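You operate a simulated robot arm through the tools that you are given. There is no shell and no other tool. Be economical: measure what you need, move in short steps, check, and stop when the job is done.

You run a simulated robot arm. Do the job below in one go: nothing can be reset, and whatever is moved stays where it is left.

Task
Return the old sample in the blue-ring jar to the green lot tub.
Fine: close the jar clamp, unscrew the lid and lay it by, free the clamp, tip the jar empty into the tub, jar back on its stand. Set down upright: sample jar with blue ring.

The check looks at the end state, three seconds after you hand in, the way a careful person would. Anything else that was tipped, shoved, dropped, spilled or broken makes it a failure. Lids that push on must go on centred and level and be pressed home; caps that screw on are set level and turned clockwise until they are tight.

Robot
A 6-joint arm with a two-finger gripper, fixed in place. Base frame: the origin is at the foot of the arm, x ahead of it, y to its left, z up; the work surface is at about z = 880. Lengths are in mm, angles in degrees, forces in N, time in s.
With the tool pointing down near the work surface it reaches from about 120 to 840 mm from the base axis. Its first joint turns from -166.0 to 166.0 degrees. Payload 1.66 kg.
The TCP is the grasp point between the finger pads, 16 mm short of the fingertips. In the tool frame z runs along the fingers and y along their closing line. Largest opening 111 mm; the body of the gripper starts 104 mm behind the TCP.
Orientation is that of the tool frame in the base frame, as a unit quaternion [x, y, z, w]. With the fingers straight down and closing along the base's y, the tool's x points along the base's -x, its y along +y and its z along -z.

Tools
- The arm moves only by the tool arm_command. Its argument "targets" is one flat list of numbers, 7 for each row, row after row: the finger opening in mm, from 0 to 111, then the shift along the tool's x, y, z in mm, then the turn, a rotation vector about the tool's x, y, z in degrees. In form: [fingers, tx, ty, tz, ax, ay, az, fingers, tx, ty, tz, ax, ay, az, ...]. A call has 1 to 20 rows; each row is the pose to reach, as a shift and turn from the pose commanded when the call began, along the tool's axes at that moment. A row lasts 0.2 s, in which the tool goes at most 50 mm and 8.6 degrees; a call with a longer step from one row to the next is refused whole, and so is a gripper value outside its range. A pose out of reach is approached as far as the arm can. The call stops where the force on the tool passes 50 N (or 10 N more than at its start, if that is more) or the arm is blocked; 0.2 s more then pass. The fingers move at their own pace and stop on an object; they squeeze with about 30 N. The grip force told is the motor's: it shows also when the fingers shut on nothing. Time passes only in rows, and 0.2 s behind the last, so rows that repeat a pose let the fingers close. The reply holds the time, the measured pose of the TCP, the force on the tool along the base axes, the opening and the grip force, in the units named above and with some noise, with the torque about the TCP (base axes, N m) and any sound that the robot's microphone picked up.
- Cameras (640 x 400 px; columns grow to the right, rows downward): "scene" is fixed at [48.8, -499.1, 1486.8]; the picture's right is [0.52, -0.85, 0.00], its down [-0.43, -0.26, -0.86] and it looks along [0.74, 0.45, -0.50] (base axes); focal length 324 px, centre (320, 200). "wrist" rides on the gripper at [70, 14, -143] in the tool frame; the picture's right is [-0.19, 0.98, 0.00], its down [-0.87, -0.17, -0.47] and it looks along [-0.46, -0.09, 0.88] (tool axes); focal length 230 px, centre (320, 200). There is no depth. A picture from a camera that has moved, and an enlarged one, comes with that camera's place and axes in the base frame and with its lens.
- camera(camera): a new picture of that camera. No time passes.
- slide_trunk(by): slides the trunk up (or, below 0, down) by that many mm; the arm rides with it, the base frame stays. It gives what a move gives, with no picture.
- enlarge(camera, box): a new picture of the part [left, top, right, bottom] of that camera's present view, enlarged. No time passes.
- finish_job(): hands the job in; it is judged then, once.

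Work in short steps. Places have to be worked out from the pictures, the camera data and where the tool is seen: move nearer, look again, correct. Check each grasp and each placing, and mend what went wrong. You have 120 turns and 68 pictures in all, those below and enlarged ones among them. Open the gripper and draw the arm clear of the work before you hand the job in, unless the task says otherwise; then end with one line.

The tools are called after ">>>" as a command line: name --argument value ..., lists and objects as JSON in quotes. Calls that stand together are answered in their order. arm_command: Moves the arm, as the interface text tells. Its arguments: {"type":"object","properties":{"targets":{"type":"array","items":{"type":"number"}}},"required":["targets"]} The other tools are called the same way: slide_trunk (by) slides the trunk up or down; camera (camera) takes a picture; enlarge (camera, box) takes an enlarged picture of a part of a camera's view; finish_job () hands the job in.

At the start:

```text
clock: 0.0
ee_pos: [344.7, -285.8, 1302.4]
orientation: [-0.001, 1.0, 0.001, 0.001]
contact_force: [0.6, 0.3, 0.1]
wrist_torque: [0.02, 0.03, -0.02]
grip_width: 110.9
grasp_force: 0.1
trunk travel left (down, up): [-150.0, 440.0]
```

scene: 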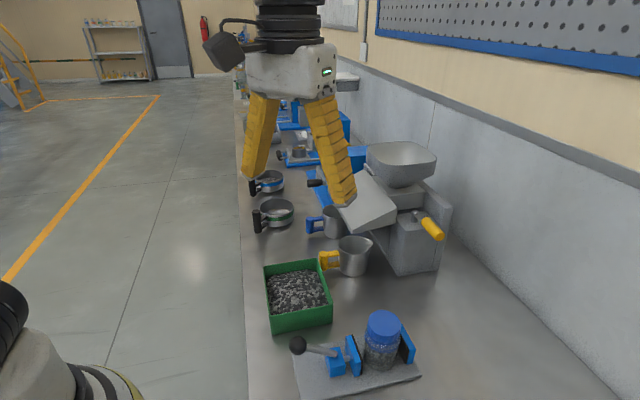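
wrist: 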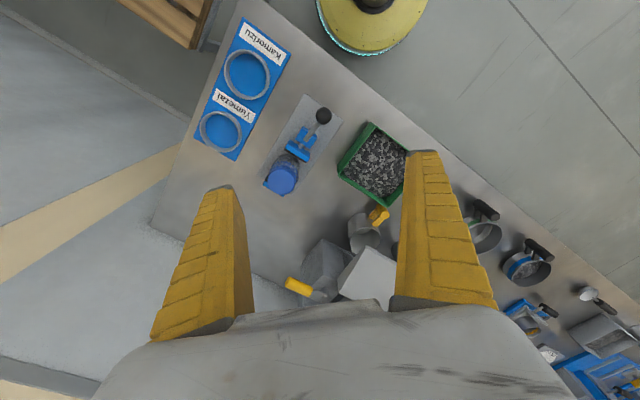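

I start by looking closely at the jar and clamp from both cameras.

>>> enlarge --camera "scene" --box '[240, 240, 460, 400]'

>>> enlarge --camera "wrist" --box '[180, 20, 440, 220]'

```text
2.50 times, centred on (350, 320) of scene
camera zoom: at [48.8, -499.1, 1486.8], right [0.52, -0.85, 0.0], down [-0.43, -0.26, -0.86], along [0.74, 0.45, -0.5], focal length 810 px, centre (245, -100)
```

zoom: 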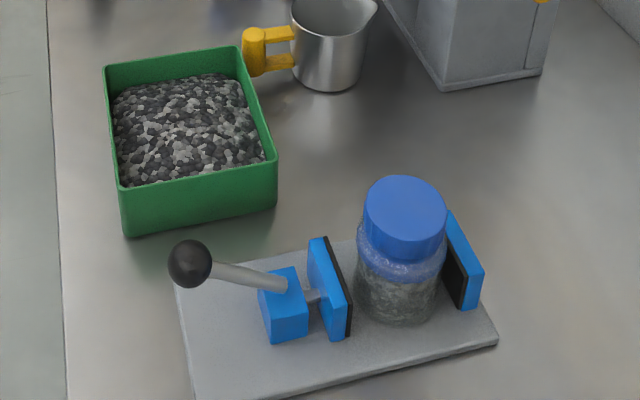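

```text
2.00 times, centred on (310, 120) of wrist
camera zoom: at [274.8, -271.7, 1444.5], right [0.19, 0.98, 0.0], down [0.87, -0.17, 0.47], along [0.46, -0.09, -0.88], focal length 460 px, centre (340, 360)
```

zoom: 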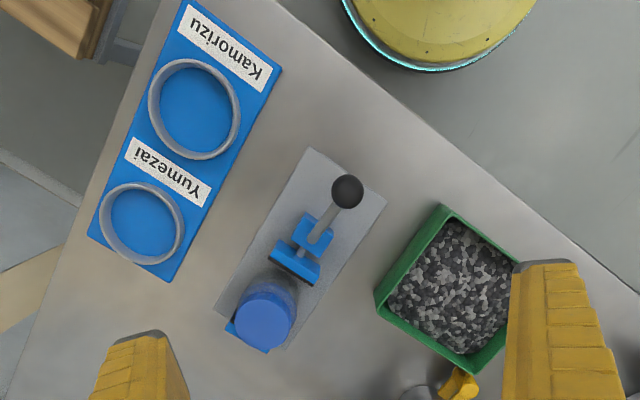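

The jar is near (438,-388), lid top about z=1015. The clamp axis runs radially, with the handle ball near (337,-277,985), and the tub centre is near (475,-178). I turn the tool 45° to align with the clamp and come lower to look.

>>> arm_command --targets '[110, 2, 1, 20, 0, 0, 7.5, 110, 5, 2, 40, 0, 0, 15, 110, 8, 3, 60, 0, 0, 22.5, 110, 10, 4, 80, 0, 0, 30, 110, 12, 5, 100, 0, 0, 37.5, 110, 15, 6, 120, 0, 0, 45]'

>>> camera --camera "wrist"

```text
clock: 1.4
ee_pos: [328.8, -279.1, 1180.3]
orientation: [0.383, 0.924, 0.001, 0.001]
contact_force: [0.1, 0.6, -0.3]
wrist_torque: [0.02, 0.0, 0.0]
grip_width: 110.1
grasp_force: 0.1
trunk travel left (down, up): [-150.0, 440.0]
```

```text
63 pictures are left
camera wrist: at [291.0, -219.9, 1323.0], right [0.83, 0.56, 0.0], down [0.49, -0.73, 0.47], along [0.26, -0.39, -0.88], focal length 230 px, centre (320, 200)
```

wrist: 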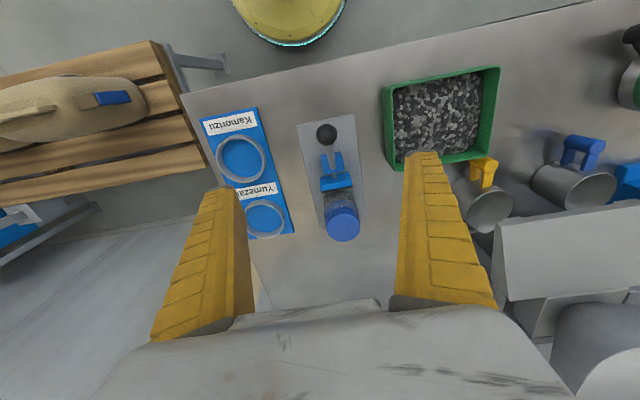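

>>> enlarge --camera "wrist" --box '[200, 100, 400, 260]'

>>> enlarge --camera "scene" --box '[280, 300, 430, 400]'

```text
2.50 times, centred on (300, 180) of wrist
camera zoom: at [291.0, -219.9, 1323.0], right [0.83, 0.56, 0.0], down [0.49, -0.73, 0.47], along [0.26, -0.39, -0.88], focal length 575 px, centre (370, 250)
```

zoom: 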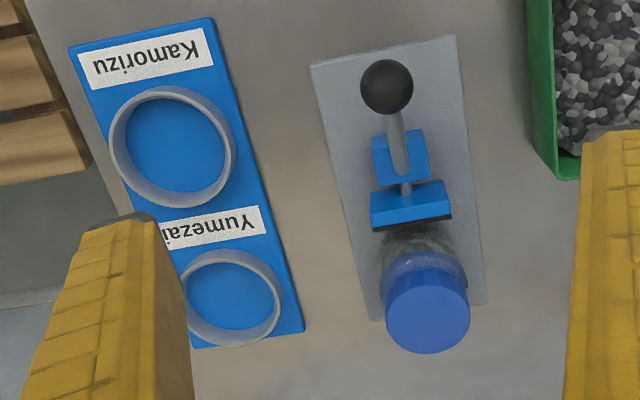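

```text
4.00 times, centred on (355, 350) of scene
camera zoom: at [48.8, -499.1, 1486.8], right [0.52, -0.85, 0.0], down [-0.43, -0.26, -0.86], along [0.74, 0.45, -0.5], focal length 1295 px, centre (180, -400)
```

zoom: 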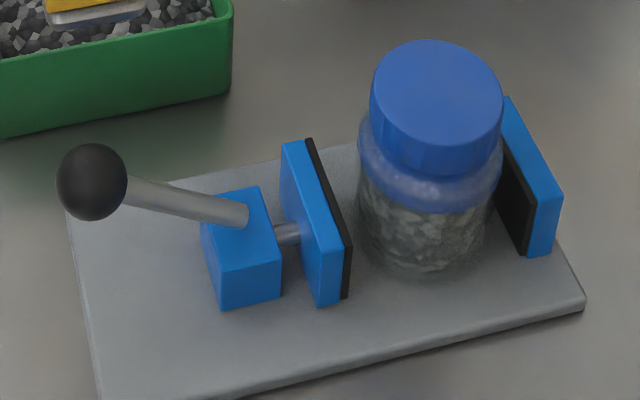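

The lever lies in the clamp's plane: ball at about (338,-276,985), pivot at about (390,-326,930). I move over the ball and check the alignment before gripping.

>>> arm_command --targets '[80, -2, 4, 40, 0, 0, 0, 80, -4, 8, 80, 0, 0, 0, 80, -4, 8, 110, 0, 0, 0, 80, -4, 8, 130, 0, 0, 0]'

>>> camera --camera "wrist"

>>> enlarge --camera "scene" --box '[220, 240, 440, 400]'

```text
clock: 2.4
ee_pos: [338.5, -277.6, 1051.7]
orientation: [0.382, 0.924, 0.0, 0.001]
contact_force: [-0.2, 0.0, -0.5]
wrist_torque: [0.0, -0.02, -0.01]
grip_width: 81.6
grasp_force: 1.4
trunk travel left (down, up): [-150.0, 440.0]
```

```text
60 pictures are left
camera wrist: at [298.4, -217.7, 1193.9], right [0.83, 0.56, 0.0], down [0.49, -0.73, 0.47], along [0.27, -0.39, -0.88], focal length 230 px, centre (320, 200)
```

wrist: 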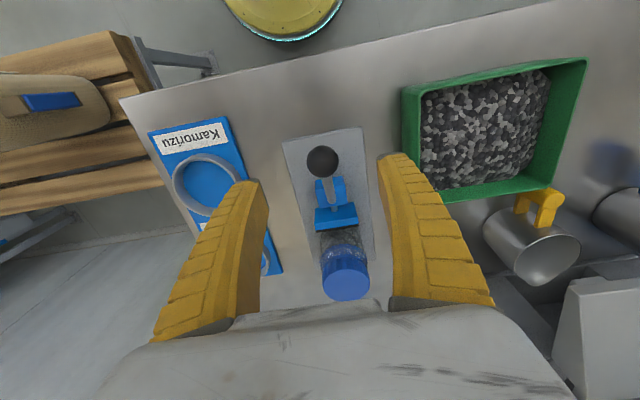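

```text
2.50 times, centred on (330, 320) of scene
camera zoom: at [48.8, -499.1, 1486.8], right [0.52, -0.85, 0.0], down [-0.43, -0.26, -0.86], along [0.74, 0.45, -0.5], focal length 810 px, centre (295, -100)
```

zoom: 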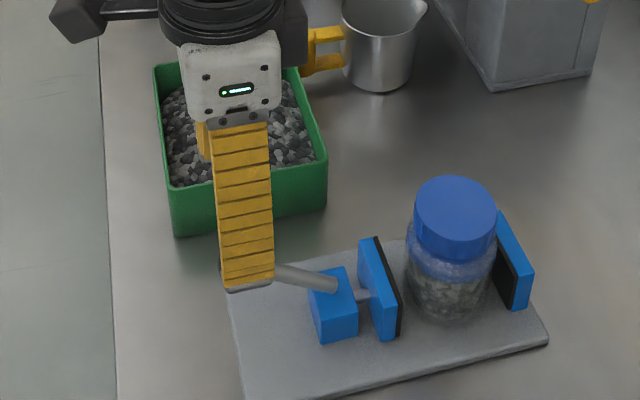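

Ball is centred within a few mm of the TCP. I descend over it and close on it.

>>> arm_command --targets '[80, 0, 3, 30, 0, 0, 0, 80, 0, 3, 55, 0, 0, 0, 80, 0, 3, 66, 0, 0, 0, 20, 0, 3, 66, 0, 0, 0, 20, 0, 3, 66, 0, 0, 0]'

>>> enlarge --camera "scene" --box '[220, 240, 440, 400]'

```text
clock: 3.6
ee_pos: [339.4, -275.2, 986.3]
orientation: [0.382, 0.924, 0.001, 0.001]
contact_force: [-4.1, -8.5, 6.9]
wrist_torque: [-0.46, -0.32, -0.04]
grip_width: 28.2
grasp_force: 34.2
trunk travel left (down, up): [-150.0, 440.0]
```

```text
2.50 times, centred on (330, 320) of scene
camera zoom: at [48.8, -499.1, 1486.8], right [0.52, -0.85, 0.0], down [-0.43, -0.26, -0.86], along [0.74, 0.45, -0.5], focal length 810 px, centre (295, -100)
```

zoom: 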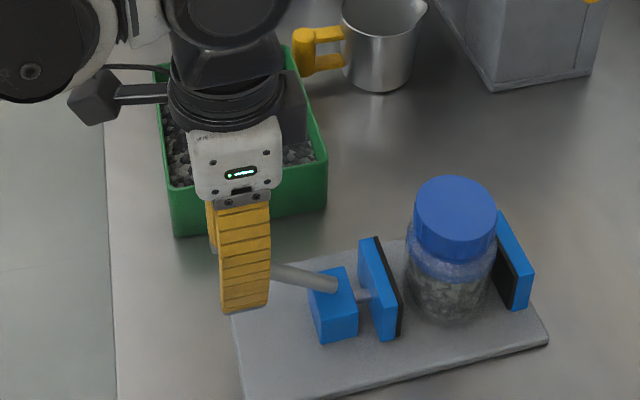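

Ball gripped (28 mm). I try swinging the lever along the first part of an upward arc about the pivot, watching the force.

>>> arm_command --targets '[20, -3, 2, -3.5, 0, 0, 0, 20, -6, 2, -6.7, 0, 0, 0, 20, -9, 2, -9.5, 0, 0, 0, 20, -11.6, 2, -12, 0, 0, 0]'

```text
clock: 4.6
ee_pos: [348.6, -282.1, 998.8]
orientation: [0.382, 0.924, 0.001, 0.001]
contact_force: [-11.4, -9.0, -2.3]
wrist_torque: [0.06, 0.17, 0.03]
grip_width: 31.4
grasp_force: 8.8
trunk travel left (down, up): [-150.0, 440.0]
```

>>> enlarge --camera "scene" --box '[220, 240, 440, 400]'

```text
2.50 times, centred on (330, 320) of scene
camera zoom: at [48.8, -499.1, 1486.8], right [0.52, -0.85, 0.0], down [-0.43, -0.26, -0.86], along [0.74, 0.45, -0.5], focal length 810 px, centre (295, -100)
```

zoom: 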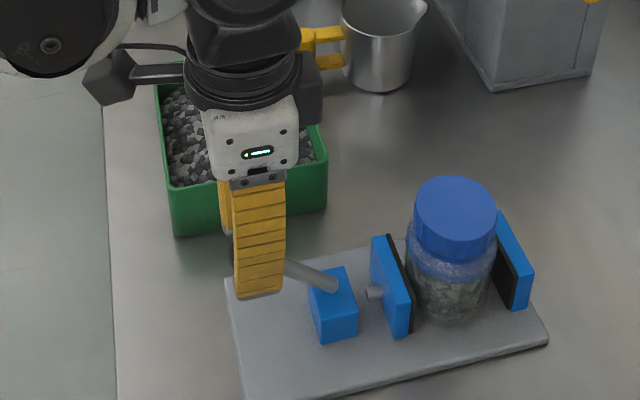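

The jaw has moved forward, so the upward swing closes the clamp. I continue along the arc.

>>> arm_command --targets '[20, -3.2, 0, -2.6, 0, 0, 0, 20, -6.5, 0, -5, 0, 0, 0, 20, -10, 0, -7.3, 0, 0, 0, 20, -13.4, 0, -9.4, 0, 0, 0]'

>>> enlarge --camera "scene" --box '[220, 240, 440, 400]'

```text
clock: 5.6
ee_pos: [358.4, -290.4, 1009.6]
orientation: [0.383, 0.924, 0.001, 0.001]
contact_force: [-15.5, -7.5, 2.5]
wrist_torque: [0.16, 0.31, -0.06]
grip_width: 33.7
grasp_force: 9.1
trunk travel left (down, up): [-150.0, 440.0]
```

```text
2.50 times, centred on (330, 320) of scene
camera zoom: at [48.8, -499.1, 1486.8], right [0.52, -0.85, 0.0], down [-0.43, -0.26, -0.86], along [0.74, 0.45, -0.5], focal length 810 px, centre (295, -100)
```

zoom: 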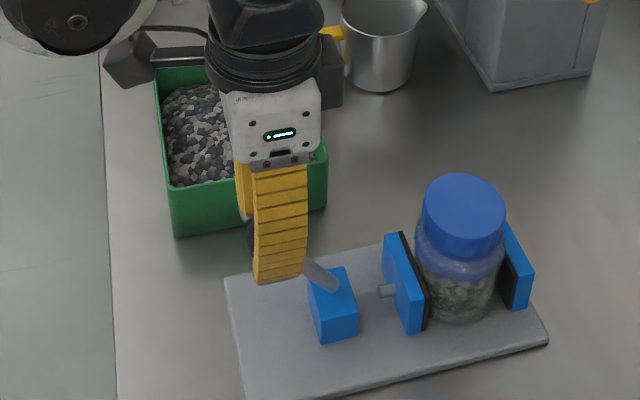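

>>> arm_command --targets '[20, -3.6, 0, -2, 0, 0, 0, 20, -7.3, 0, -3.8, 0, 0, 0, 20, -11, 0, -5.4, 0, 0, 0, 20, -14.9, 0, -6.9, 0, 0, 0]'

>>> enlarge --camera "scene" --box '[220, 240, 440, 400]'

```text
clock: 6.6
ee_pos: [367.0, -302.4, 1016.8]
orientation: [0.382, 0.924, 0.0, 0.002]
contact_force: [-16.1, -8.2, 5.1]
wrist_torque: [0.12, 0.32, -0.02]
grip_width: 34.4
grasp_force: 9.1
trunk travel left (down, up): [-150.0, 440.0]
```

```text
2.50 times, centred on (330, 320) of scene
camera zoom: at [48.8, -499.1, 1486.8], right [0.52, -0.85, 0.0], down [-0.43, -0.26, -0.86], along [0.74, 0.45, -0.5], focal length 810 px, centre (295, -100)
```

zoom: 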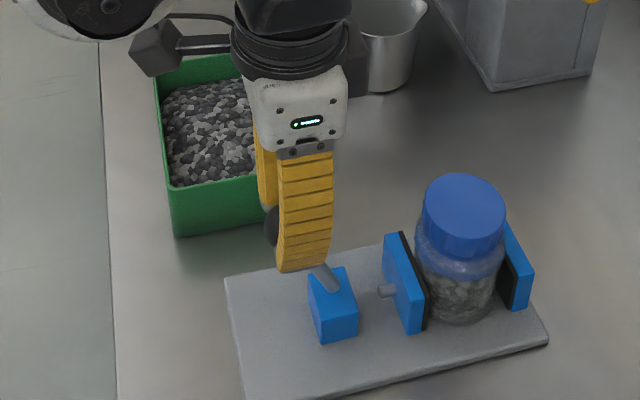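

The jaw now rests on the jar and the lever is almost vertical. I continue a bit to take it over centre.

>>> arm_command --targets '[20, -4, 0, -1.3, 0, 0, 0, 20, -7.8, 0, -2.5, 0, 0, 0, 20, -11.8, 0, -3.4, 0, 0, 0, 20, -15.8, 0, -4.2, 0, 0, 0]'

>>> enlarge --camera "scene" --box '[220, 240, 440, 400]'

```text
clock: 7.6
ee_pos: [378.8, -313.5, 1020.8]
orientation: [0.381, 0.924, 0.001, 0.002]
contact_force: [-15.8, -9.3, 3.9]
wrist_torque: [0.09, 0.38, 0.02]
grip_width: 34.5
grasp_force: 10.2
trunk travel left (down, up): [-150.0, 440.0]
```

```text
2.50 times, centred on (330, 320) of scene
camera zoom: at [48.8, -499.1, 1486.8], right [0.52, -0.85, 0.0], down [-0.43, -0.26, -0.86], along [0.74, 0.45, -0.5], focal length 810 px, centre (295, -100)
```

zoom: 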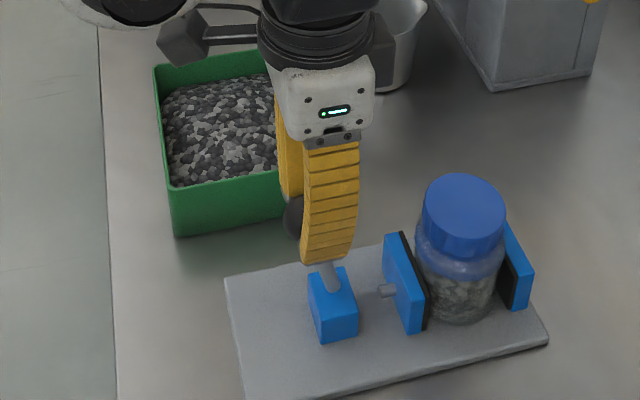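

>>> enlarge --camera "wrist" --box '[220, 100, 420, 260]'

```text
2.50 times, centred on (320, 180) of wrist
camera zoom: at [340.1, -254.6, 1162.1], right [0.83, 0.56, 0.0], down [0.49, -0.73, 0.47], along [0.27, -0.39, -0.88], focal length 575 px, centre (320, 250)
```

zoom: 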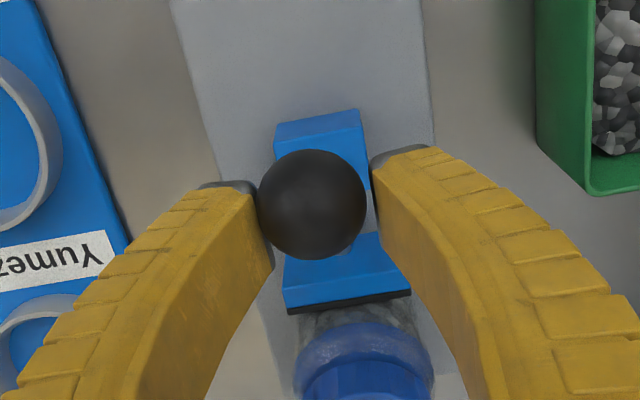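

The ball sits at the TCP with a slight lateral offset (left finger pressing). I shift 2 mm to relieve it and continue the swing until it stops.

>>> arm_command --targets '[20, -4, -2, -0.6, 0, 0, 0, 20, -8, -2, -1, 0, 0, 0, 20, -12, -2, -1, 0, 0, 0, 20, -16, -2, -0.8, 0, 0, 0, 20, -20, -2, 0, 0, 0, 0]'

>>> enlarge --camera "scene" --box '[220, 240, 440, 400]'

```text
clock: 8.8
ee_pos: [391.5, -327.0, 1020.9]
orientation: [0.382, 0.924, 0.0, 0.001]
contact_force: [-17.9, -3.8, 15.1]
wrist_torque: [0.5, 0.72, 0.11]
grip_width: 29.3
grasp_force: 34.4
trunk travel left (down, up): [-150.0, 440.0]
```

```text
2.50 times, centred on (330, 320) of scene
camera zoom: at [48.8, -499.1, 1486.8], right [0.52, -0.85, 0.0], down [-0.43, -0.26, -0.86], along [0.74, 0.45, -0.5], focal length 810 px, centre (295, -100)
```

zoom: 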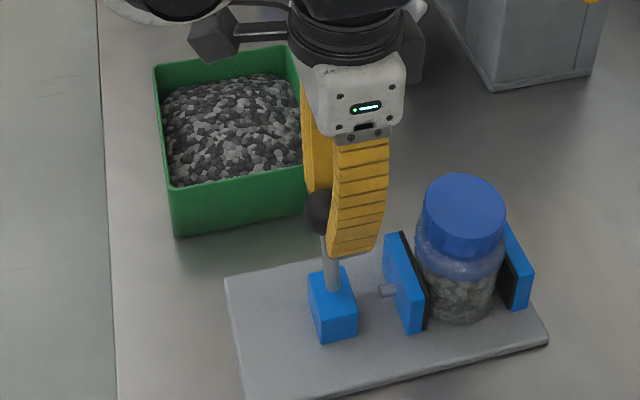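

>>> arm_command --targets '[20, -4, -1, 1, 0, 0, 0, 20, -8, -2, 2, 0, 0, 0, 20, -12, -2, 3, 0, 0, 0]'

>>> enlarge --camera "scene" --box '[220, 240, 440, 400]'

```text
clock: 9.6
ee_pos: [400.5, -337.4, 1017.1]
orientation: [0.383, 0.924, 0.001, 0.001]
contact_force: [-5.0, 3.6, 3.2]
wrist_torque: [0.34, 0.34, 0.02]
grip_width: 26.6
grasp_force: 34.0
trunk travel left (down, up): [-150.0, 440.0]
```

```text
2.50 times, centred on (330, 320) of scene
camera zoom: at [48.8, -499.1, 1486.8], right [0.52, -0.85, 0.0], down [-0.43, -0.26, -0.86], along [0.74, 0.45, -0.5], focal length 810 px, centre (295, -100)
```

zoom: 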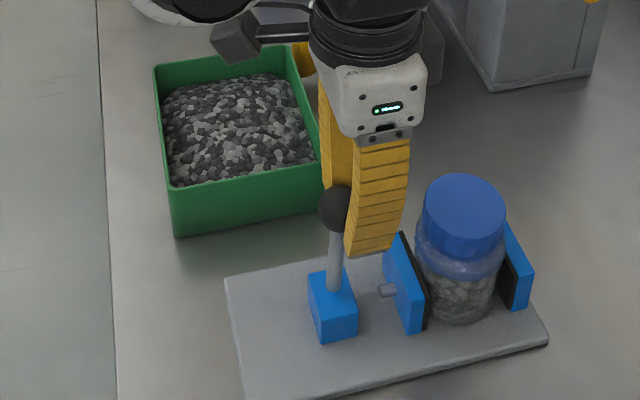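

The ball is slipping out of the pads. I open, back off behind it, close the fingers and look before pushing the lever from behind.

>>> arm_command --targets '[80, 0, 0, 0, 0, 0, 0, 80, 0, 0, 0, 0, 0, 0, 80, 30, 0, 0, 0, 0, 0, 80, 60, 0, 0, 0, 0, 0, 0, 60, 0, 0, 0, 0, 0, 0, 60, 0, 0, 0, 0, 0]'

>>> enlarge --camera "scene" --box '[220, 240, 440, 400]'

>>> enlarge --camera "wrist" --box '[220, 100, 420, 260]'

```text
clock: 11.0
ee_pos: [358.4, -294.6, 1014.4]
orientation: [0.382, 0.924, 0.0, 0.0]
contact_force: [0.0, -0.1, 0.4]
wrist_torque: [-0.03, 0.04, -0.02]
grip_width: 0.3
grasp_force: 28.9
trunk travel left (down, up): [-150.0, 440.0]
```

```text
2.50 times, centred on (330, 320) of scene
camera zoom: at [48.8, -499.1, 1486.8], right [0.52, -0.85, 0.0], down [-0.43, -0.26, -0.86], along [0.74, 0.45, -0.5], focal length 810 px, centre (295, -100)
```

zoom: 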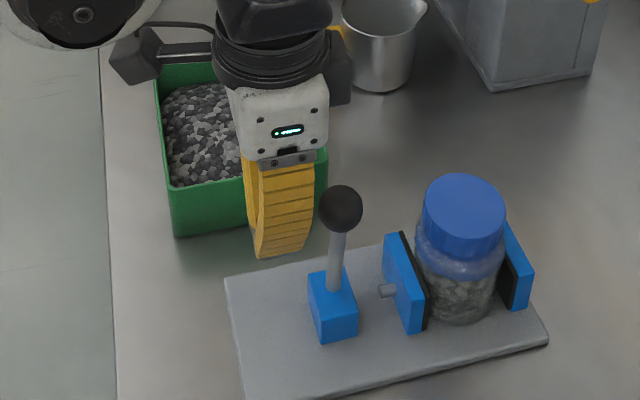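

```text
2.50 times, centred on (320, 180) of wrist
camera zoom: at [318.6, -236.8, 1156.1], right [0.83, 0.56, 0.0], down [0.49, -0.73, 0.47], along [0.27, -0.39, -0.88], focal length 575 px, centre (320, 250)
```

zoom: 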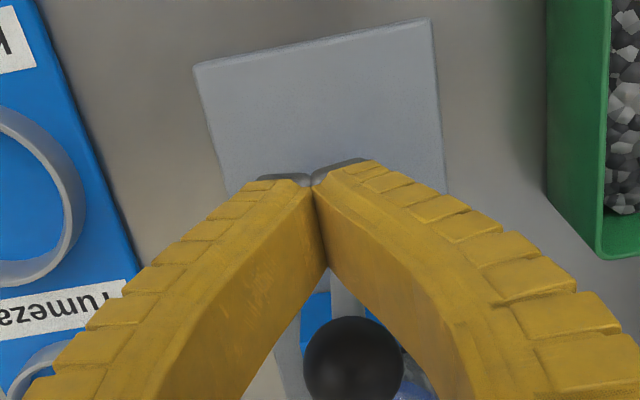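

The lever stands vertical with the ball near (393,-327,1015). I push gently from behind to see whether it is at its stop.

>>> arm_command --targets '[0, -8, 2, 0, 0, 0, 0, 0, -15, 3, 0, 0, 0, 0, 0, -20, 3, 0, 0, 0, 0, 0, -24, 3, 0, 0, 0, 0, 0, -28, 3, 0, 0, 0, 0, 0, -32, 3, 0, 0, 0, 0]'

>>> enlarge --camera "scene" --box '[220, 240, 440, 400]'

```text
clock: 12.4
ee_pos: [381.4, -314.6, 1015.4]
orientation: [0.381, 0.924, 0.001, 0.001]
contact_force: [-2.2, 1.6, 0.6]
wrist_torque: [0.03, -0.04, -0.03]
grip_width: 0.1
grasp_force: 28.6
trunk travel left (down, up): [-150.0, 440.0]
```

```text
2.50 times, centred on (330, 320) of scene
camera zoom: at [48.8, -499.1, 1486.8], right [0.52, -0.85, 0.0], down [-0.43, -0.26, -0.86], along [0.74, 0.45, -0.5], focal length 810 px, centre (295, -100)
```

zoom: 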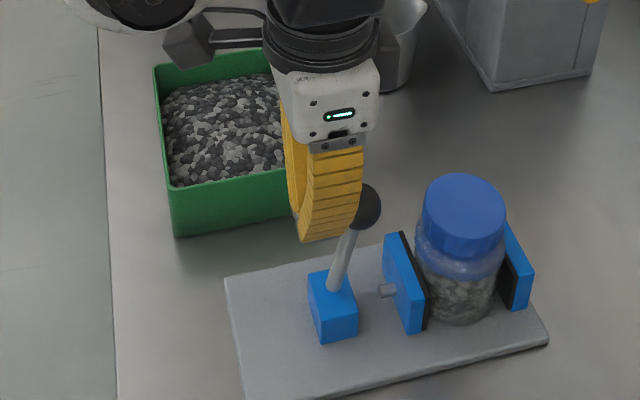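

It still swings freely with little force; I keep pushing to find the stop, well short of the lid.

>>> arm_command --targets '[0, -4, 0, 1, 0, 0, 0, 0, -8, 0, 2, 0, 0, 0, 0, -12, 0, 4, 0, 0, 0, 0, -15, 0, 5, 0, 0, 0]'

>>> enlarge --camera "scene" --box '[220, 240, 440, 400]'

```text
clock: 13.3
ee_pos: [386.1, -319.8, 1013.7]
orientation: [0.382, 0.924, 0.003, -0.003]
contact_force: [-18.9, 15.5, 0.2]
wrist_torque: [0.02, 0.05, -0.17]
grip_width: 0.0
grasp_force: 29.1
trunk travel left (down, up): [-150.0, 440.0]
stopped in row 4: the force on the tool passed its limit at 54 N (the readings are from after the stop); the commanded pose is now the measured one
```

```text
2.50 times, centred on (330, 320) of scene
camera zoom: at [48.8, -499.1, 1486.8], right [0.52, -0.85, 0.0], down [-0.43, -0.26, -0.86], along [0.74, 0.45, -0.5], focal length 810 px, centre (295, -100)
```

zoom: 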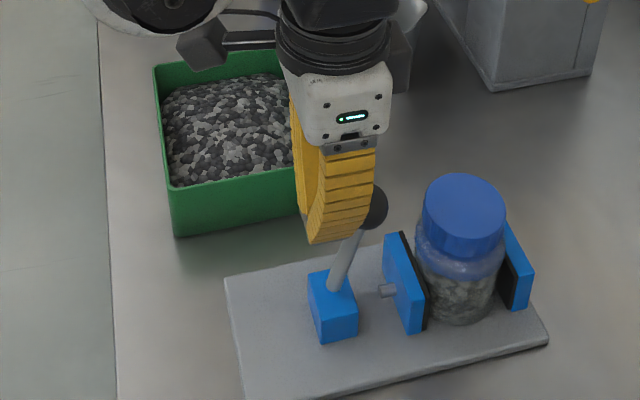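

The lever met its stop past vertical: clamp closed with the jar between both pads. Now I back off, rise and go over the lid with fingers open.

>>> arm_command --targets '[0, 12, 0, 0, 0, 0, 0, 30, 12, 0, -40, 0, 0, 0, 80, 12, 0, -80, 0, 0, 0, 100, 0, 0, -110, 0, 0, 0, 100, -40, 0, -110, 0, 0, 0, 100, -60, 0, -110, 0, 0, 0]'

>>> camera --camera "wrist"

>>> enlarge --camera "scene" --box '[280, 260, 440, 400]'

```text
clock: 14.8
ee_pos: [433.5, -367.7, 1120.0]
orientation: [0.381, 0.924, 0.003, -0.004]
contact_force: [0.0, -0.2, 0.5]
wrist_torque: [0.04, 0.0, 0.03]
grip_width: 100.7
grasp_force: 0.4
trunk travel left (down, up): [-150.0, 440.0]
```

```text
46 pictures are left
camera wrist: at [394.6, -309.7, 1263.5], right [0.83, 0.56, 0.0], down [0.5, -0.73, 0.46], along [0.26, -0.38, -0.89], focal length 230 px, centre (320, 200)
```

wrist: 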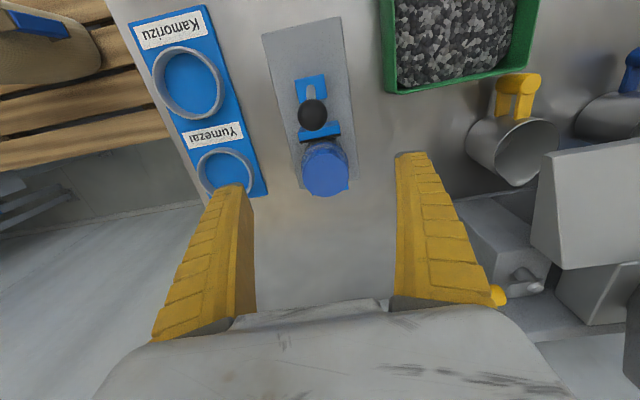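

```text
2.86 times, centred on (360, 330) of scene
camera zoom: at [48.8, -499.1, 1486.8], right [0.52, -0.85, 0.0], down [-0.43, -0.26, -0.86], along [0.74, 0.45, -0.5], focal length 925 px, centre (206, -171)
```

zoom: 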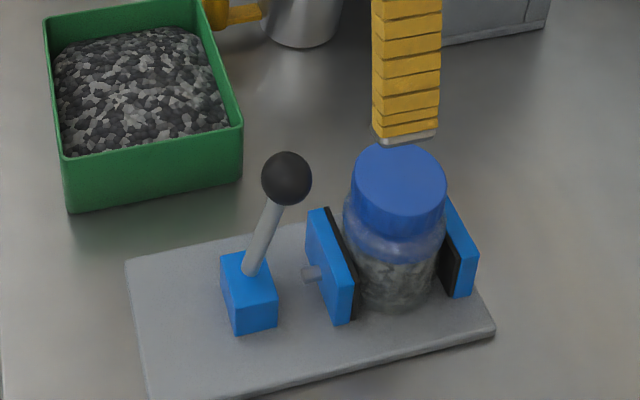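

Projecting the TCP into the wrist view, the lid lies about 27 mm further outward and roughly centred laterally. I move over it and down part way, then recheck.

>>> arm_command --targets '[100, -15, 0, 15, 0, 0, 0, 100, -27, 0, 35, 0, 0, 0, 100, -27, 0, 55, 0, 0, 0]'

>>> camera --camera "wrist"

>>> enlarge --camera "scene" --box '[280, 260, 440, 400]'

```text
clock: 15.6
ee_pos: [451.9, -384.5, 1064.2]
orientation: [0.383, 0.924, 0.003, -0.003]
contact_force: [0.4, -0.8, -0.5]
wrist_torque: [0.01, -0.01, -0.01]
grip_width: 100.4
grasp_force: 0.4
trunk travel left (down, up): [-150.0, 440.0]
```

```text
44 pictures are left
camera wrist: at [413.2, -327.0, 1207.4], right [0.83, 0.56, 0.0], down [0.5, -0.73, 0.47], along [0.26, -0.39, -0.89], focal length 230 px, centre (320, 200)
```

wrist: 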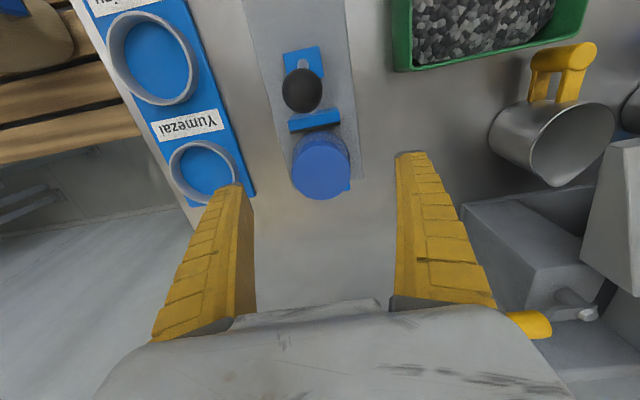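

```text
2.86 times, centred on (360, 330) of scene
camera zoom: at [48.8, -499.1, 1486.8], right [0.52, -0.85, 0.0], down [-0.43, -0.26, -0.86], along [0.74, 0.45, -0.5], focal length 925 px, centre (206, -171)
```

zoom: 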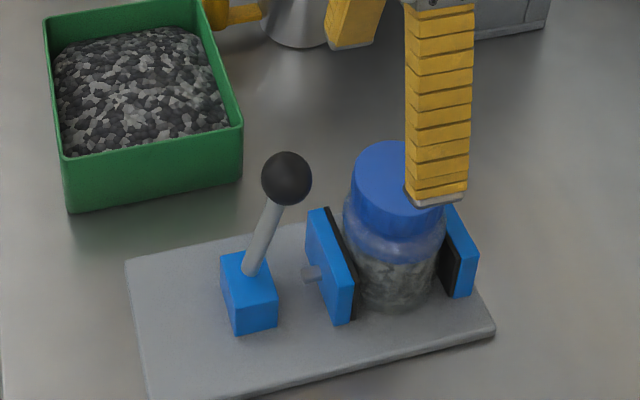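

Centred per the wrist view. I descend to z≈995 and close on the lid.

>>> arm_command --targets '[90, 0, 0, 25, 0, 0, 0, 90, 0, 0, 50, 0, 0, 0, 90, 0, 0, 67, 0, 0, 0, 70, 0, 0, 67, 0, 0, 0, 60, 0, 0, 67, 0, 0, 0]'

>>> camera --camera "wrist"

>>> enlarge --camera "scene" --box '[280, 260, 440, 400]'

```text
clock: 16.8
ee_pos: [451.1, -384.9, 998.2]
orientation: [0.382, 0.924, 0.002, -0.003]
contact_force: [0.1, -0.7, -0.2]
wrist_torque: [-0.01, 0.03, 0.02]
grip_width: 62.0
grasp_force: 1.6
trunk travel left (down, up): [-150.0, 440.0]
```

```text
42 pictures are left
camera wrist: at [412.8, -326.5, 1141.1], right [0.83, 0.56, 0.0], down [0.5, -0.73, 0.47], along [0.26, -0.39, -0.89], focal length 230 px, centre (320, 200)
```

wrist: 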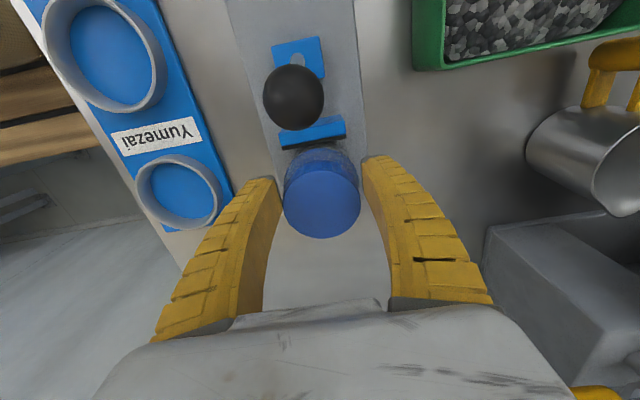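

```text
2.86 times, centred on (360, 330) of scene
camera zoom: at [48.8, -499.1, 1486.8], right [0.52, -0.85, 0.0], down [-0.43, -0.26, -0.86], along [0.74, 0.45, -0.5], focal length 925 px, centre (206, -171)
```

zoom: 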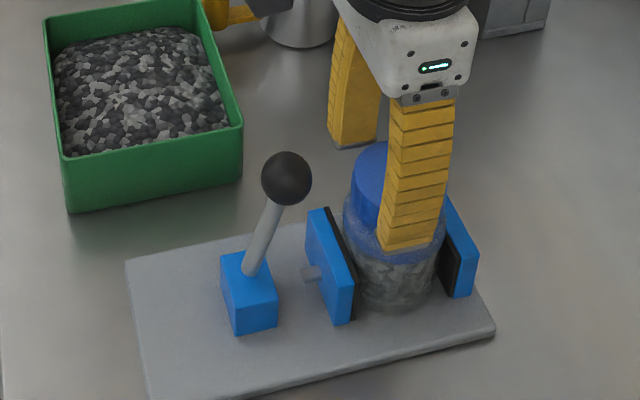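

Well centred. I close on the lid.

>>> arm_command --targets '[40, 0, 0, 0, 0, 0, 0, 40, 0, 0, 0, 0, 0, 0]'

```text
clock: 17.4
ee_pos: [449.8, -385.5, 998.3]
orientation: [0.383, 0.924, 0.003, -0.003]
contact_force: [-6.7, -9.6, 6.7]
wrist_torque: [0.15, 0.37, -0.13]
grip_width: 53.5
grasp_force: 30.0
trunk travel left (down, up): [-150.0, 440.0]
```

Lid held at 53.5 mm with a slight lateral push; I shift 1.5 mm, wind forward 40° with open fingers, regrip and unscrew counter-clockwise 80°.

>>> arm_command --targets '[66, 0, -1.5, 0, 0, 0, 0, 66, 0, -1.5, 0, 0, 0, 8, 66, 0, -1.5, 0, 0, 0, 16, 66, 0, -1.5, 0, 0, 0, 24, 66, 0, -1.5, 0, 0, 0, 32, 66, 0, -1.5, 0, 0, 0, 40, 40, 0, -1.5, 0, 0, 0, 40, 40, 0, -1.5, 0, 0, 0, 40, 40, 0, -1.5, 0, 0, 0, 32, 40, 0, -1.5, -0.2, 0, 0, 24, 40, 0, -1.5, -0.2, 0, 0, 16, 40, 0, -1.5, -0.3, 0, 0, 8, 40, 0, -1.5, -0.4, 0, 0, 0, 40, 0, -1.5, -0.4, 0, 0, -8, 40, 0, -1.5, -0.5, 0, 0, -16, 40, 0, -1.5, -0.6, 0, 0, -24, 40, 0, -1.5, -0.6, 0, 0, -32, 40, 0, -1.5, -0.7, 0, 0, -40]'

>>> enlarge --camera "scene" --box '[280, 260, 440, 400]'

```text
clock: 20.9
ee_pos: [446.2, -392.0, 1000.1]
orientation: [0.154, 0.988, -0.003, -0.005]
contact_force: [-11.9, -17.4, 13.9]
wrist_torque: [-0.5, 0.4, -0.36]
grip_width: 50.7
grasp_force: 29.7
trunk travel left (down, up): [-150.0, 440.0]
stopped in row 17: the force on the tool passed its limit at 53 N (the readings are from after the stop); the commanded pose is now the measured one
```

```text
2.86 times, centred on (360, 330) of scene
camera zoom: at [48.8, -499.1, 1486.8], right [0.52, -0.85, 0.0], down [-0.43, -0.26, -0.86], along [0.74, 0.45, -0.5], focal length 925 px, centre (206, -171)
```

zoom: 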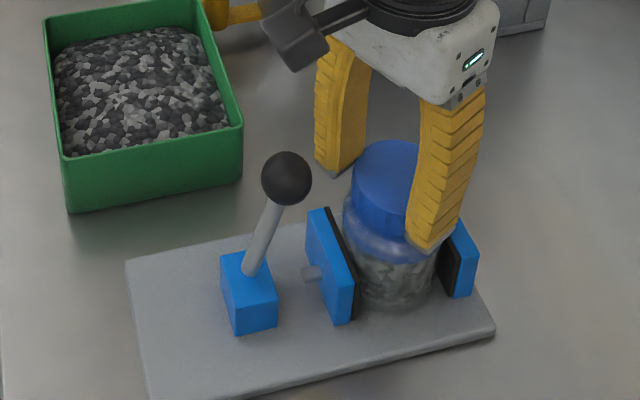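

The grip is off-centre. I open the fingers and look from the wrist to re-centre.

>>> arm_command --targets '[72, 0, 0, 0, 0, 0, 0, 72, 0, 0, 0, 0, 0, 0]'

>>> enlarge --camera "wrist" --box '[220, 120, 420, 280]'

```text
clock: 21.5
ee_pos: [449.5, -388.1, 999.3]
orientation: [0.152, 0.988, -0.002, -0.005]
contact_force: [-0.5, 0.6, -0.2]
wrist_torque: [-0.01, 0.03, -0.04]
grip_width: 73.5
grasp_force: 1.2
trunk travel left (down, up): [-150.0, 440.0]
```

```text
2.50 times, centred on (320, 200) of wrist
camera zoom: at [388.4, -354.2, 1142.5], right [0.48, 0.88, 0.0], down [0.78, -0.42, 0.47], along [0.41, -0.23, -0.89], focal length 575 px, centre (320, 200)
```

zoom: 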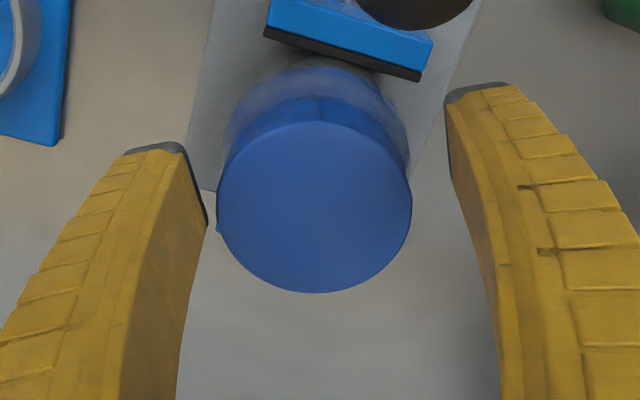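

The lid centre lies about 4 mm to −y of the tool and 2 mm outward, i.e. near (450,-393). I shift there and close to test.

>>> arm_command --targets '[72, -2, -4.3, 0, 0, 0, 0, 72, -2, -4.3, 0, 0, 0, 0, 40, -2, -4.3, 0, 0, 0, 0, 40, -2, -4.3, 0, 0, 0, 0]'

```text
clock: 22.5
ee_pos: [448.7, -393.0, 1000.4]
orientation: [0.152, 0.988, -0.001, -0.004]
contact_force: [3.3, -4.7, 20.7]
wrist_torque: [-0.56, 0.21, -0.04]
grip_width: 51.7
grasp_force: 30.0
trunk travel left (down, up): [-150.0, 440.0]
```

Lateral force is small now, but there's a 20 N upward reaction: fingertips touch the shoulder. I open, rise 5 mm and regrip.

>>> arm_command --targets '[72, 0, 0, 0, 0, 0, 0, 72, 0, 0, -5, 0, 0, 0, 40, 0, 0, -5, 0, 0, 0, 40, 0, 0, -5, 0, 0, 0]'

```text
clock: 23.5
ee_pos: [448.4, -392.8, 1005.6]
orientation: [0.153, 0.988, -0.001, -0.003]
contact_force: [-2.9, 0.5, 12.0]
wrist_torque: [-0.03, 0.0, 0.02]
grip_width: 40.6
grasp_force: 0.0
trunk travel left (down, up): [-150.0, 440.0]
```

The fingers shut above the lid, so its top is only at about z≈989; recomputing with that height puts its centre near (460,-396). I re-centre and grip lower.

>>> arm_command --targets '[84, 0, 0, -8, 0, 0, 0, 84, -6, 0.3, -8, 0, 0, 0, 84, -12.4, 0.5, 0, 0, 0, 0, 84, -12.4, 0.5, 12, 0, 0, 0, 84, -12.4, 0.5, 21, 0, 0, 0, 84, -12.4, 0.5, 21, 0, 0, 0]'

>>> enlarge --camera "wrist" --box '[220, 120, 420, 280]'

>>> enlarge --camera "scene" --box '[320, 280, 440, 380]'

```text
clock: 24.9
ee_pos: [460.8, -397.5, 984.1]
orientation: [0.152, 0.988, -0.002, -0.005]
contact_force: [0.2, -0.4, -1.0]
wrist_torque: [-0.01, 0.01, 0.03]
grip_width: 85.4
grasp_force: 0.9
trunk travel left (down, up): [-150.0, 440.0]
```

```text
2.50 times, centred on (320, 200) of wrist
camera zoom: at [400.5, -362.0, 1126.0], right [0.48, 0.88, 0.0], down [0.78, -0.42, 0.47], along [0.41, -0.23, -0.89], focal length 575 px, centre (320, 200)
```

zoom: 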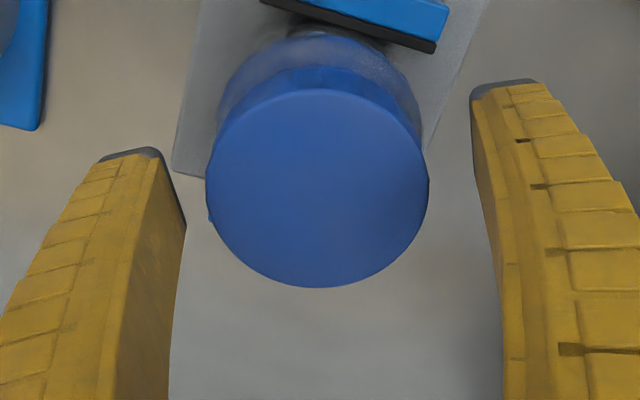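

```text
4.00 times, centred on (380, 330) of scene
camera zoom: at [48.8, -499.1, 1486.8], right [0.52, -0.85, 0.0], down [-0.43, -0.26, -0.86], along [0.74, 0.45, -0.5], focal length 1295 px, centre (80, -320)
```

zoom: 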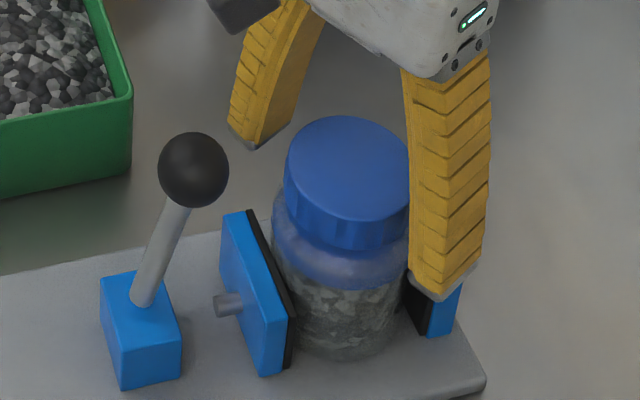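

>>> arm_command --targets '[40, 0, -1, 0, 0, 0, 0, 40, 0, -1, 0, 0, 0, 0, 40, 0, -1, 0, 0, 0, 0]'

```text
clock: 25.7
ee_pos: [461.0, -396.9, 982.9]
orientation: [0.152, 0.988, -0.001, -0.004]
contact_force: [0.6, 3.2, -4.1]
wrist_torque: [0.05, 0.0, -0.01]
grip_width: 54.0
grasp_force: 30.3
trunk travel left (down, up): [-150.0, 440.0]
```

Centred grip now (54 mm, ~3 N). I wind clockwise 67° with open fingers, regrip, and unscrew 76°.

>>> arm_command --targets '[70, 0, 0, 0, 0, 0, 0, 70, 0, 0, 0, 0, 0, 8.5, 70, 0, 0, -1, 0, 0, 17, 70, 0, 0, -1, 0, 0, 25.5, 70, 0, 0, -1, 0, 0, 34, 70, 0, 0, -1, 0, 0, 42.5, 70, 0, 0, -1, 0, 0, 51, 70, 0, 0, -1, 0, 0, 59.5, 70, 0, 0, -1, 0, 0, 68, 40, 0, 0, -1, 0, 0, 68, 40, 0, 0, -1, 0, 0, 68, 40, 0, 0, -1, 0, 0, 60, 40, 0, 0, -1.1, 0, 0, 51.5, 40, 0, 0, -1.2, 0, 0, 43, 40, 0, 0, -1.3, 0, 0, 34.5, 40, 0, 0, -1.4, 0, 0, 26, 40, 0, 0, -1.5, 0, 0, 17.5, 40, 0, 0, -1.6, 0, 0, 9, 40, 0, 0, -1.7, 0, 0, 0.5, 40, 0, 0, -1.8, 0, 0, -8]'

```text
clock: 29.9
ee_pos: [460.9, -397.5, 985.3]
orientation: [0.081, 0.997, 0.0, -0.004]
contact_force: [9.0, 7.4, -4.4]
wrist_torque: [-0.23, -0.26, -0.03]
grip_width: 54.5
grasp_force: 29.8
trunk travel left (down, up): [-150.0, 440.0]
```

>>> arm_command --targets '[70, 0, 0, 0, 0, 0, 0, 70, 0, 0, 0, 0, 0, 8.5, 70, 0, 0, 0, 0, 0, 17, 70, 0, 0, 0, 0, 0, 25.5, 70, 0, 0, 0, 0, 0, 34, 70, 0, 0, 0, 0, 0, 42.5, 70, 0, 0, 0, 0, 0, 51, 70, 0, 0, 0, 0, 0, 59.5, 70, 0, 0, 0, 0, 0, 68, 70, 0, 0, 0, 0, 0, 76, 40, 0, 0, 0, 0, 0, 76, 40, 0, 0, 0, 0, 0, 76, 40, 0, 0, -0.1, 0, 0, 68, 40, 0, 0, -0.2, 0, 0, 59.5, 40, 0, 0, -0.3, 0, 0, 51, 40, 0, 0, -0.4, 0, 0, 42.5, 40, 0, 0, -0.5, 0, 0, 34, 40, 0, 0, -0.6, 0, 0, 25.5, 40, 0, 0, -0.7, 0, 0, 17, 40, 0, 0, -0.8, 0, 0, 8.5]'

>>> enlarge --camera "scene" --box '[320, 280, 440, 380]'

```text
clock: 34.1
ee_pos: [461.5, -396.9, 986.3]
orientation: [0.156, 0.988, -0.002, -0.005]
contact_force: [9.7, 7.1, -2.4]
wrist_torque: [-0.19, -0.22, -0.03]
grip_width: 54.5
grasp_force: 29.4
trunk travel left (down, up): [-150.0, 440.0]
```

```text
4.00 times, centred on (380, 330) of scene
camera zoom: at [48.8, -499.1, 1486.8], right [0.52, -0.85, 0.0], down [-0.43, -0.26, -0.86], along [0.74, 0.45, -0.5], focal length 1295 px, centre (80, -320)
```

zoom: 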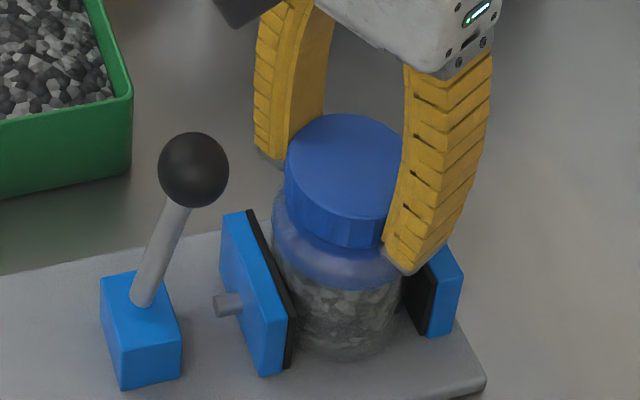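

The lid seems to have come up slightly. I continue with another stroke.

>>> arm_command --targets '[70, 0, 0, 0, 0, 0, 0, 70, 0, 0, 0, 0, 0, 8.5, 70, 0, 0, 0, 0, 0, 17, 70, 0, 0, 0, 0, 0, 25.5, 70, 0, 0, 0, 0, 0, 34, 70, 0, 0, 0, 0, 0, 42.5, 70, 0, 0, 0, 0, 0, 51, 70, 0, 0, 0, 0, 0, 59.5, 70, 0, 0, 0, 0, 0, 68, 40, 0, 0, 0, 0, 0, 68, 40, 0, 0, 0, 0, 0, 68, 40, 0, 0, -0.1, 0, 0, 60, 40, 0, 0, -0.2, 0, 0, 51.5, 40, 0, 0, -0.3, 0, 0, 43, 40, 0, 0, -0.4, 0, 0, 34.5, 40, 0, 0, -0.5, 0, 0, 26, 40, 0, 0, -0.6, 0, 0, 17.5, 40, 0, 0, -0.7, 0, 0, 9, 40, 0, 0, -0.8, 0, 0, 0.5, 40, 0, 0, -0.8, 0, 0, -8]'

```text
clock: 38.3
ee_pos: [460.9, -397.8, 987.8]
orientation: [0.086, 0.996, 0.0, -0.004]
contact_force: [0.2, 0.0, 0.1]
wrist_torque: [0.0, -0.01, 0.0]
grip_width: 53.8
grasp_force: 29.9
trunk travel left (down, up): [-150.0, 440.0]
```

All forces are now zero, so the lid seems free. I lift gently 15 mm and look.

>>> arm_command --targets '[40, 0, 0, -2, 0, 0, 0, 40, 0, 0, -5, 0, 0, 0, 40, 0, 0, -10, 0, 0, 0, 40, 0, 0, -20, 0, 0, 0, 40, 0, 0, -35, 0, 0, 0]'

>>> enlarge --camera "scene" --box '[300, 260, 460, 380]'

```text
clock: 39.5
ee_pos: [461.9, -399.0, 1022.3]
orientation: [0.088, 0.996, 0.0, -0.004]
contact_force: [0.4, 0.0, 0.1]
wrist_torque: [-0.03, -0.01, 0.02]
grip_width: 54.0
grasp_force: 30.1
trunk travel left (down, up): [-150.0, 440.0]
```

```text
3.33 times, centred on (380, 320) of scene
camera zoom: at [48.8, -499.1, 1486.8], right [0.52, -0.85, 0.0], down [-0.43, -0.26, -0.86], along [0.74, 0.45, -0.5], focal length 1079 px, centre (120, -200)
```

zoom: 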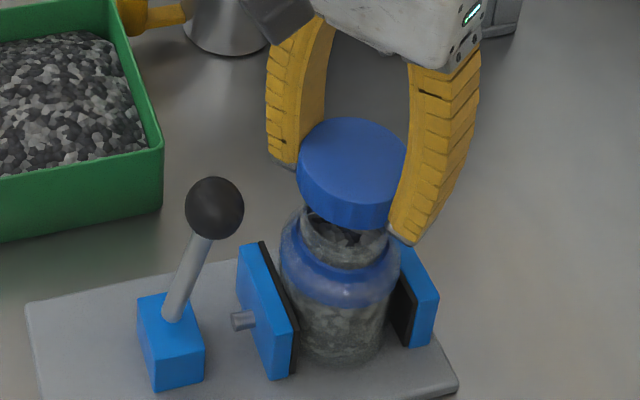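

The lid is off; the jar is full to the neck, so I must keep it upright until over the tub. I carry the lid to clear bench at about (580,-370).

>>> arm_command --targets '[40, 0, 0, -30, 0, 0, 0, 40, -30, 13, -40, 0, 0, 0, 40, -70, 31, -40, 0, 0, 0, 40, -111, 49, -30, 0, 0, 0, 40, -111, 49, 15, 0, 0, 0, 40, -111, 49, 60, 0, 0, 0, 40, -111, 49, 85, 0, 0, 0]'

>>> camera --camera "wrist"

>>> camera --camera "scene"

```text
clock: 41.1
ee_pos: [578.1, -370.6, 934.1]
orientation: [0.088, 0.996, 0.0, -0.004]
contact_force: [-0.3, -0.7, -0.6]
wrist_torque: [-0.03, 0.02, -0.01]
grip_width: 53.8
grasp_force: 30.0
trunk travel left (down, up): [-150.0, 440.0]
```

```text
34 pictures are left
camera wrist: at [514.0, -344.6, 1077.1], right [0.36, 0.93, 0.0], down [0.83, -0.32, 0.46], along [0.43, -0.17, -0.89], focal length 230 px, centre (320, 200)
```

wrist: 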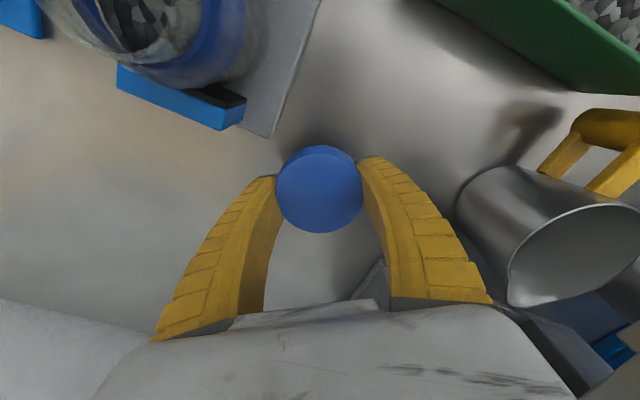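

```text
33 pictures are left
```

scene: 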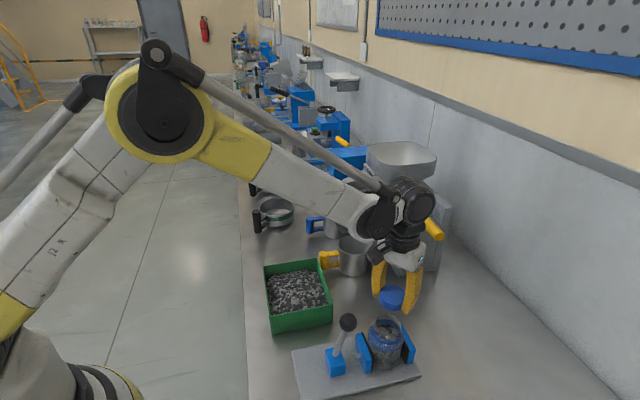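

Clear bench below. I lower the lid until light contact.

>>> arm_command --targets '[40, 0, 0, 15, 0, 0, 0, 40, 0, 0, 28, 0, 0, 0, 40, 0, 0, 33, 0, 0, 0, 40, 0, 0, 36, 0, 0, 0]'

```text
clock: 42.1
ee_pos: [579.0, -368.1, 900.0]
orientation: [0.087, 0.996, 0.0, -0.005]
contact_force: [-0.6, -1.0, -0.2]
wrist_torque: [0.03, 0.0, 0.02]
grip_width: 53.9
grasp_force: 30.5
trunk travel left (down, up): [-150.0, 440.0]
```

>>> arm_command --targets '[40, 0, 0, 1.5, 0, 0, 0, 40, 0, 0, 3, 0, 0, 0, 40, 0, 0, 4.5, 0, 0, 0]'

```text
clock: 42.9
ee_pos: [577.9, -368.4, 895.6]
orientation: [0.088, 0.996, 0.0, -0.004]
contact_force: [1.6, -2.9, 7.6]
wrist_torque: [0.12, -0.06, -0.07]
grip_width: 53.8
grasp_force: 30.4
trunk travel left (down, up): [-150.0, 440.0]
```

Contact at z≈895.6. I release and rise.

>>> arm_command --targets '[68, 0, 0, 0, 0, 0, 0, 68, 0, 0, 0, 0, 0, 0, 68, 0, 0, -30, 0, 0, 0, 68, 0, 0, -80, 0, 0, 0, 68, 0, 0, -130, 0, 0, 0, 68, 0, 0, -180, 0, 0, 0]'

>>> camera --camera "wrist"

```text
clock: 44.3
ee_pos: [579.5, -368.2, 1077.2]
orientation: [0.088, 0.996, -0.001, -0.004]
contact_force: [-0.5, 0.0, -0.1]
wrist_torque: [0.01, 0.03, -0.03]
grip_width: 70.1
grasp_force: 2.1
trunk travel left (down, up): [-150.0, 440.0]
```

```text
32 pictures are left
camera wrist: at [514.4, -341.7, 1219.2], right [0.36, 0.93, 0.0], down [0.83, -0.32, 0.47], along [0.43, -0.17, -0.89], focal length 230 px, centre (320, 200)
```

wrist: 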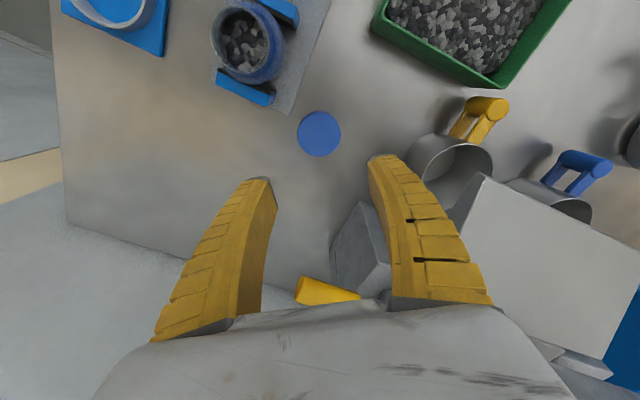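

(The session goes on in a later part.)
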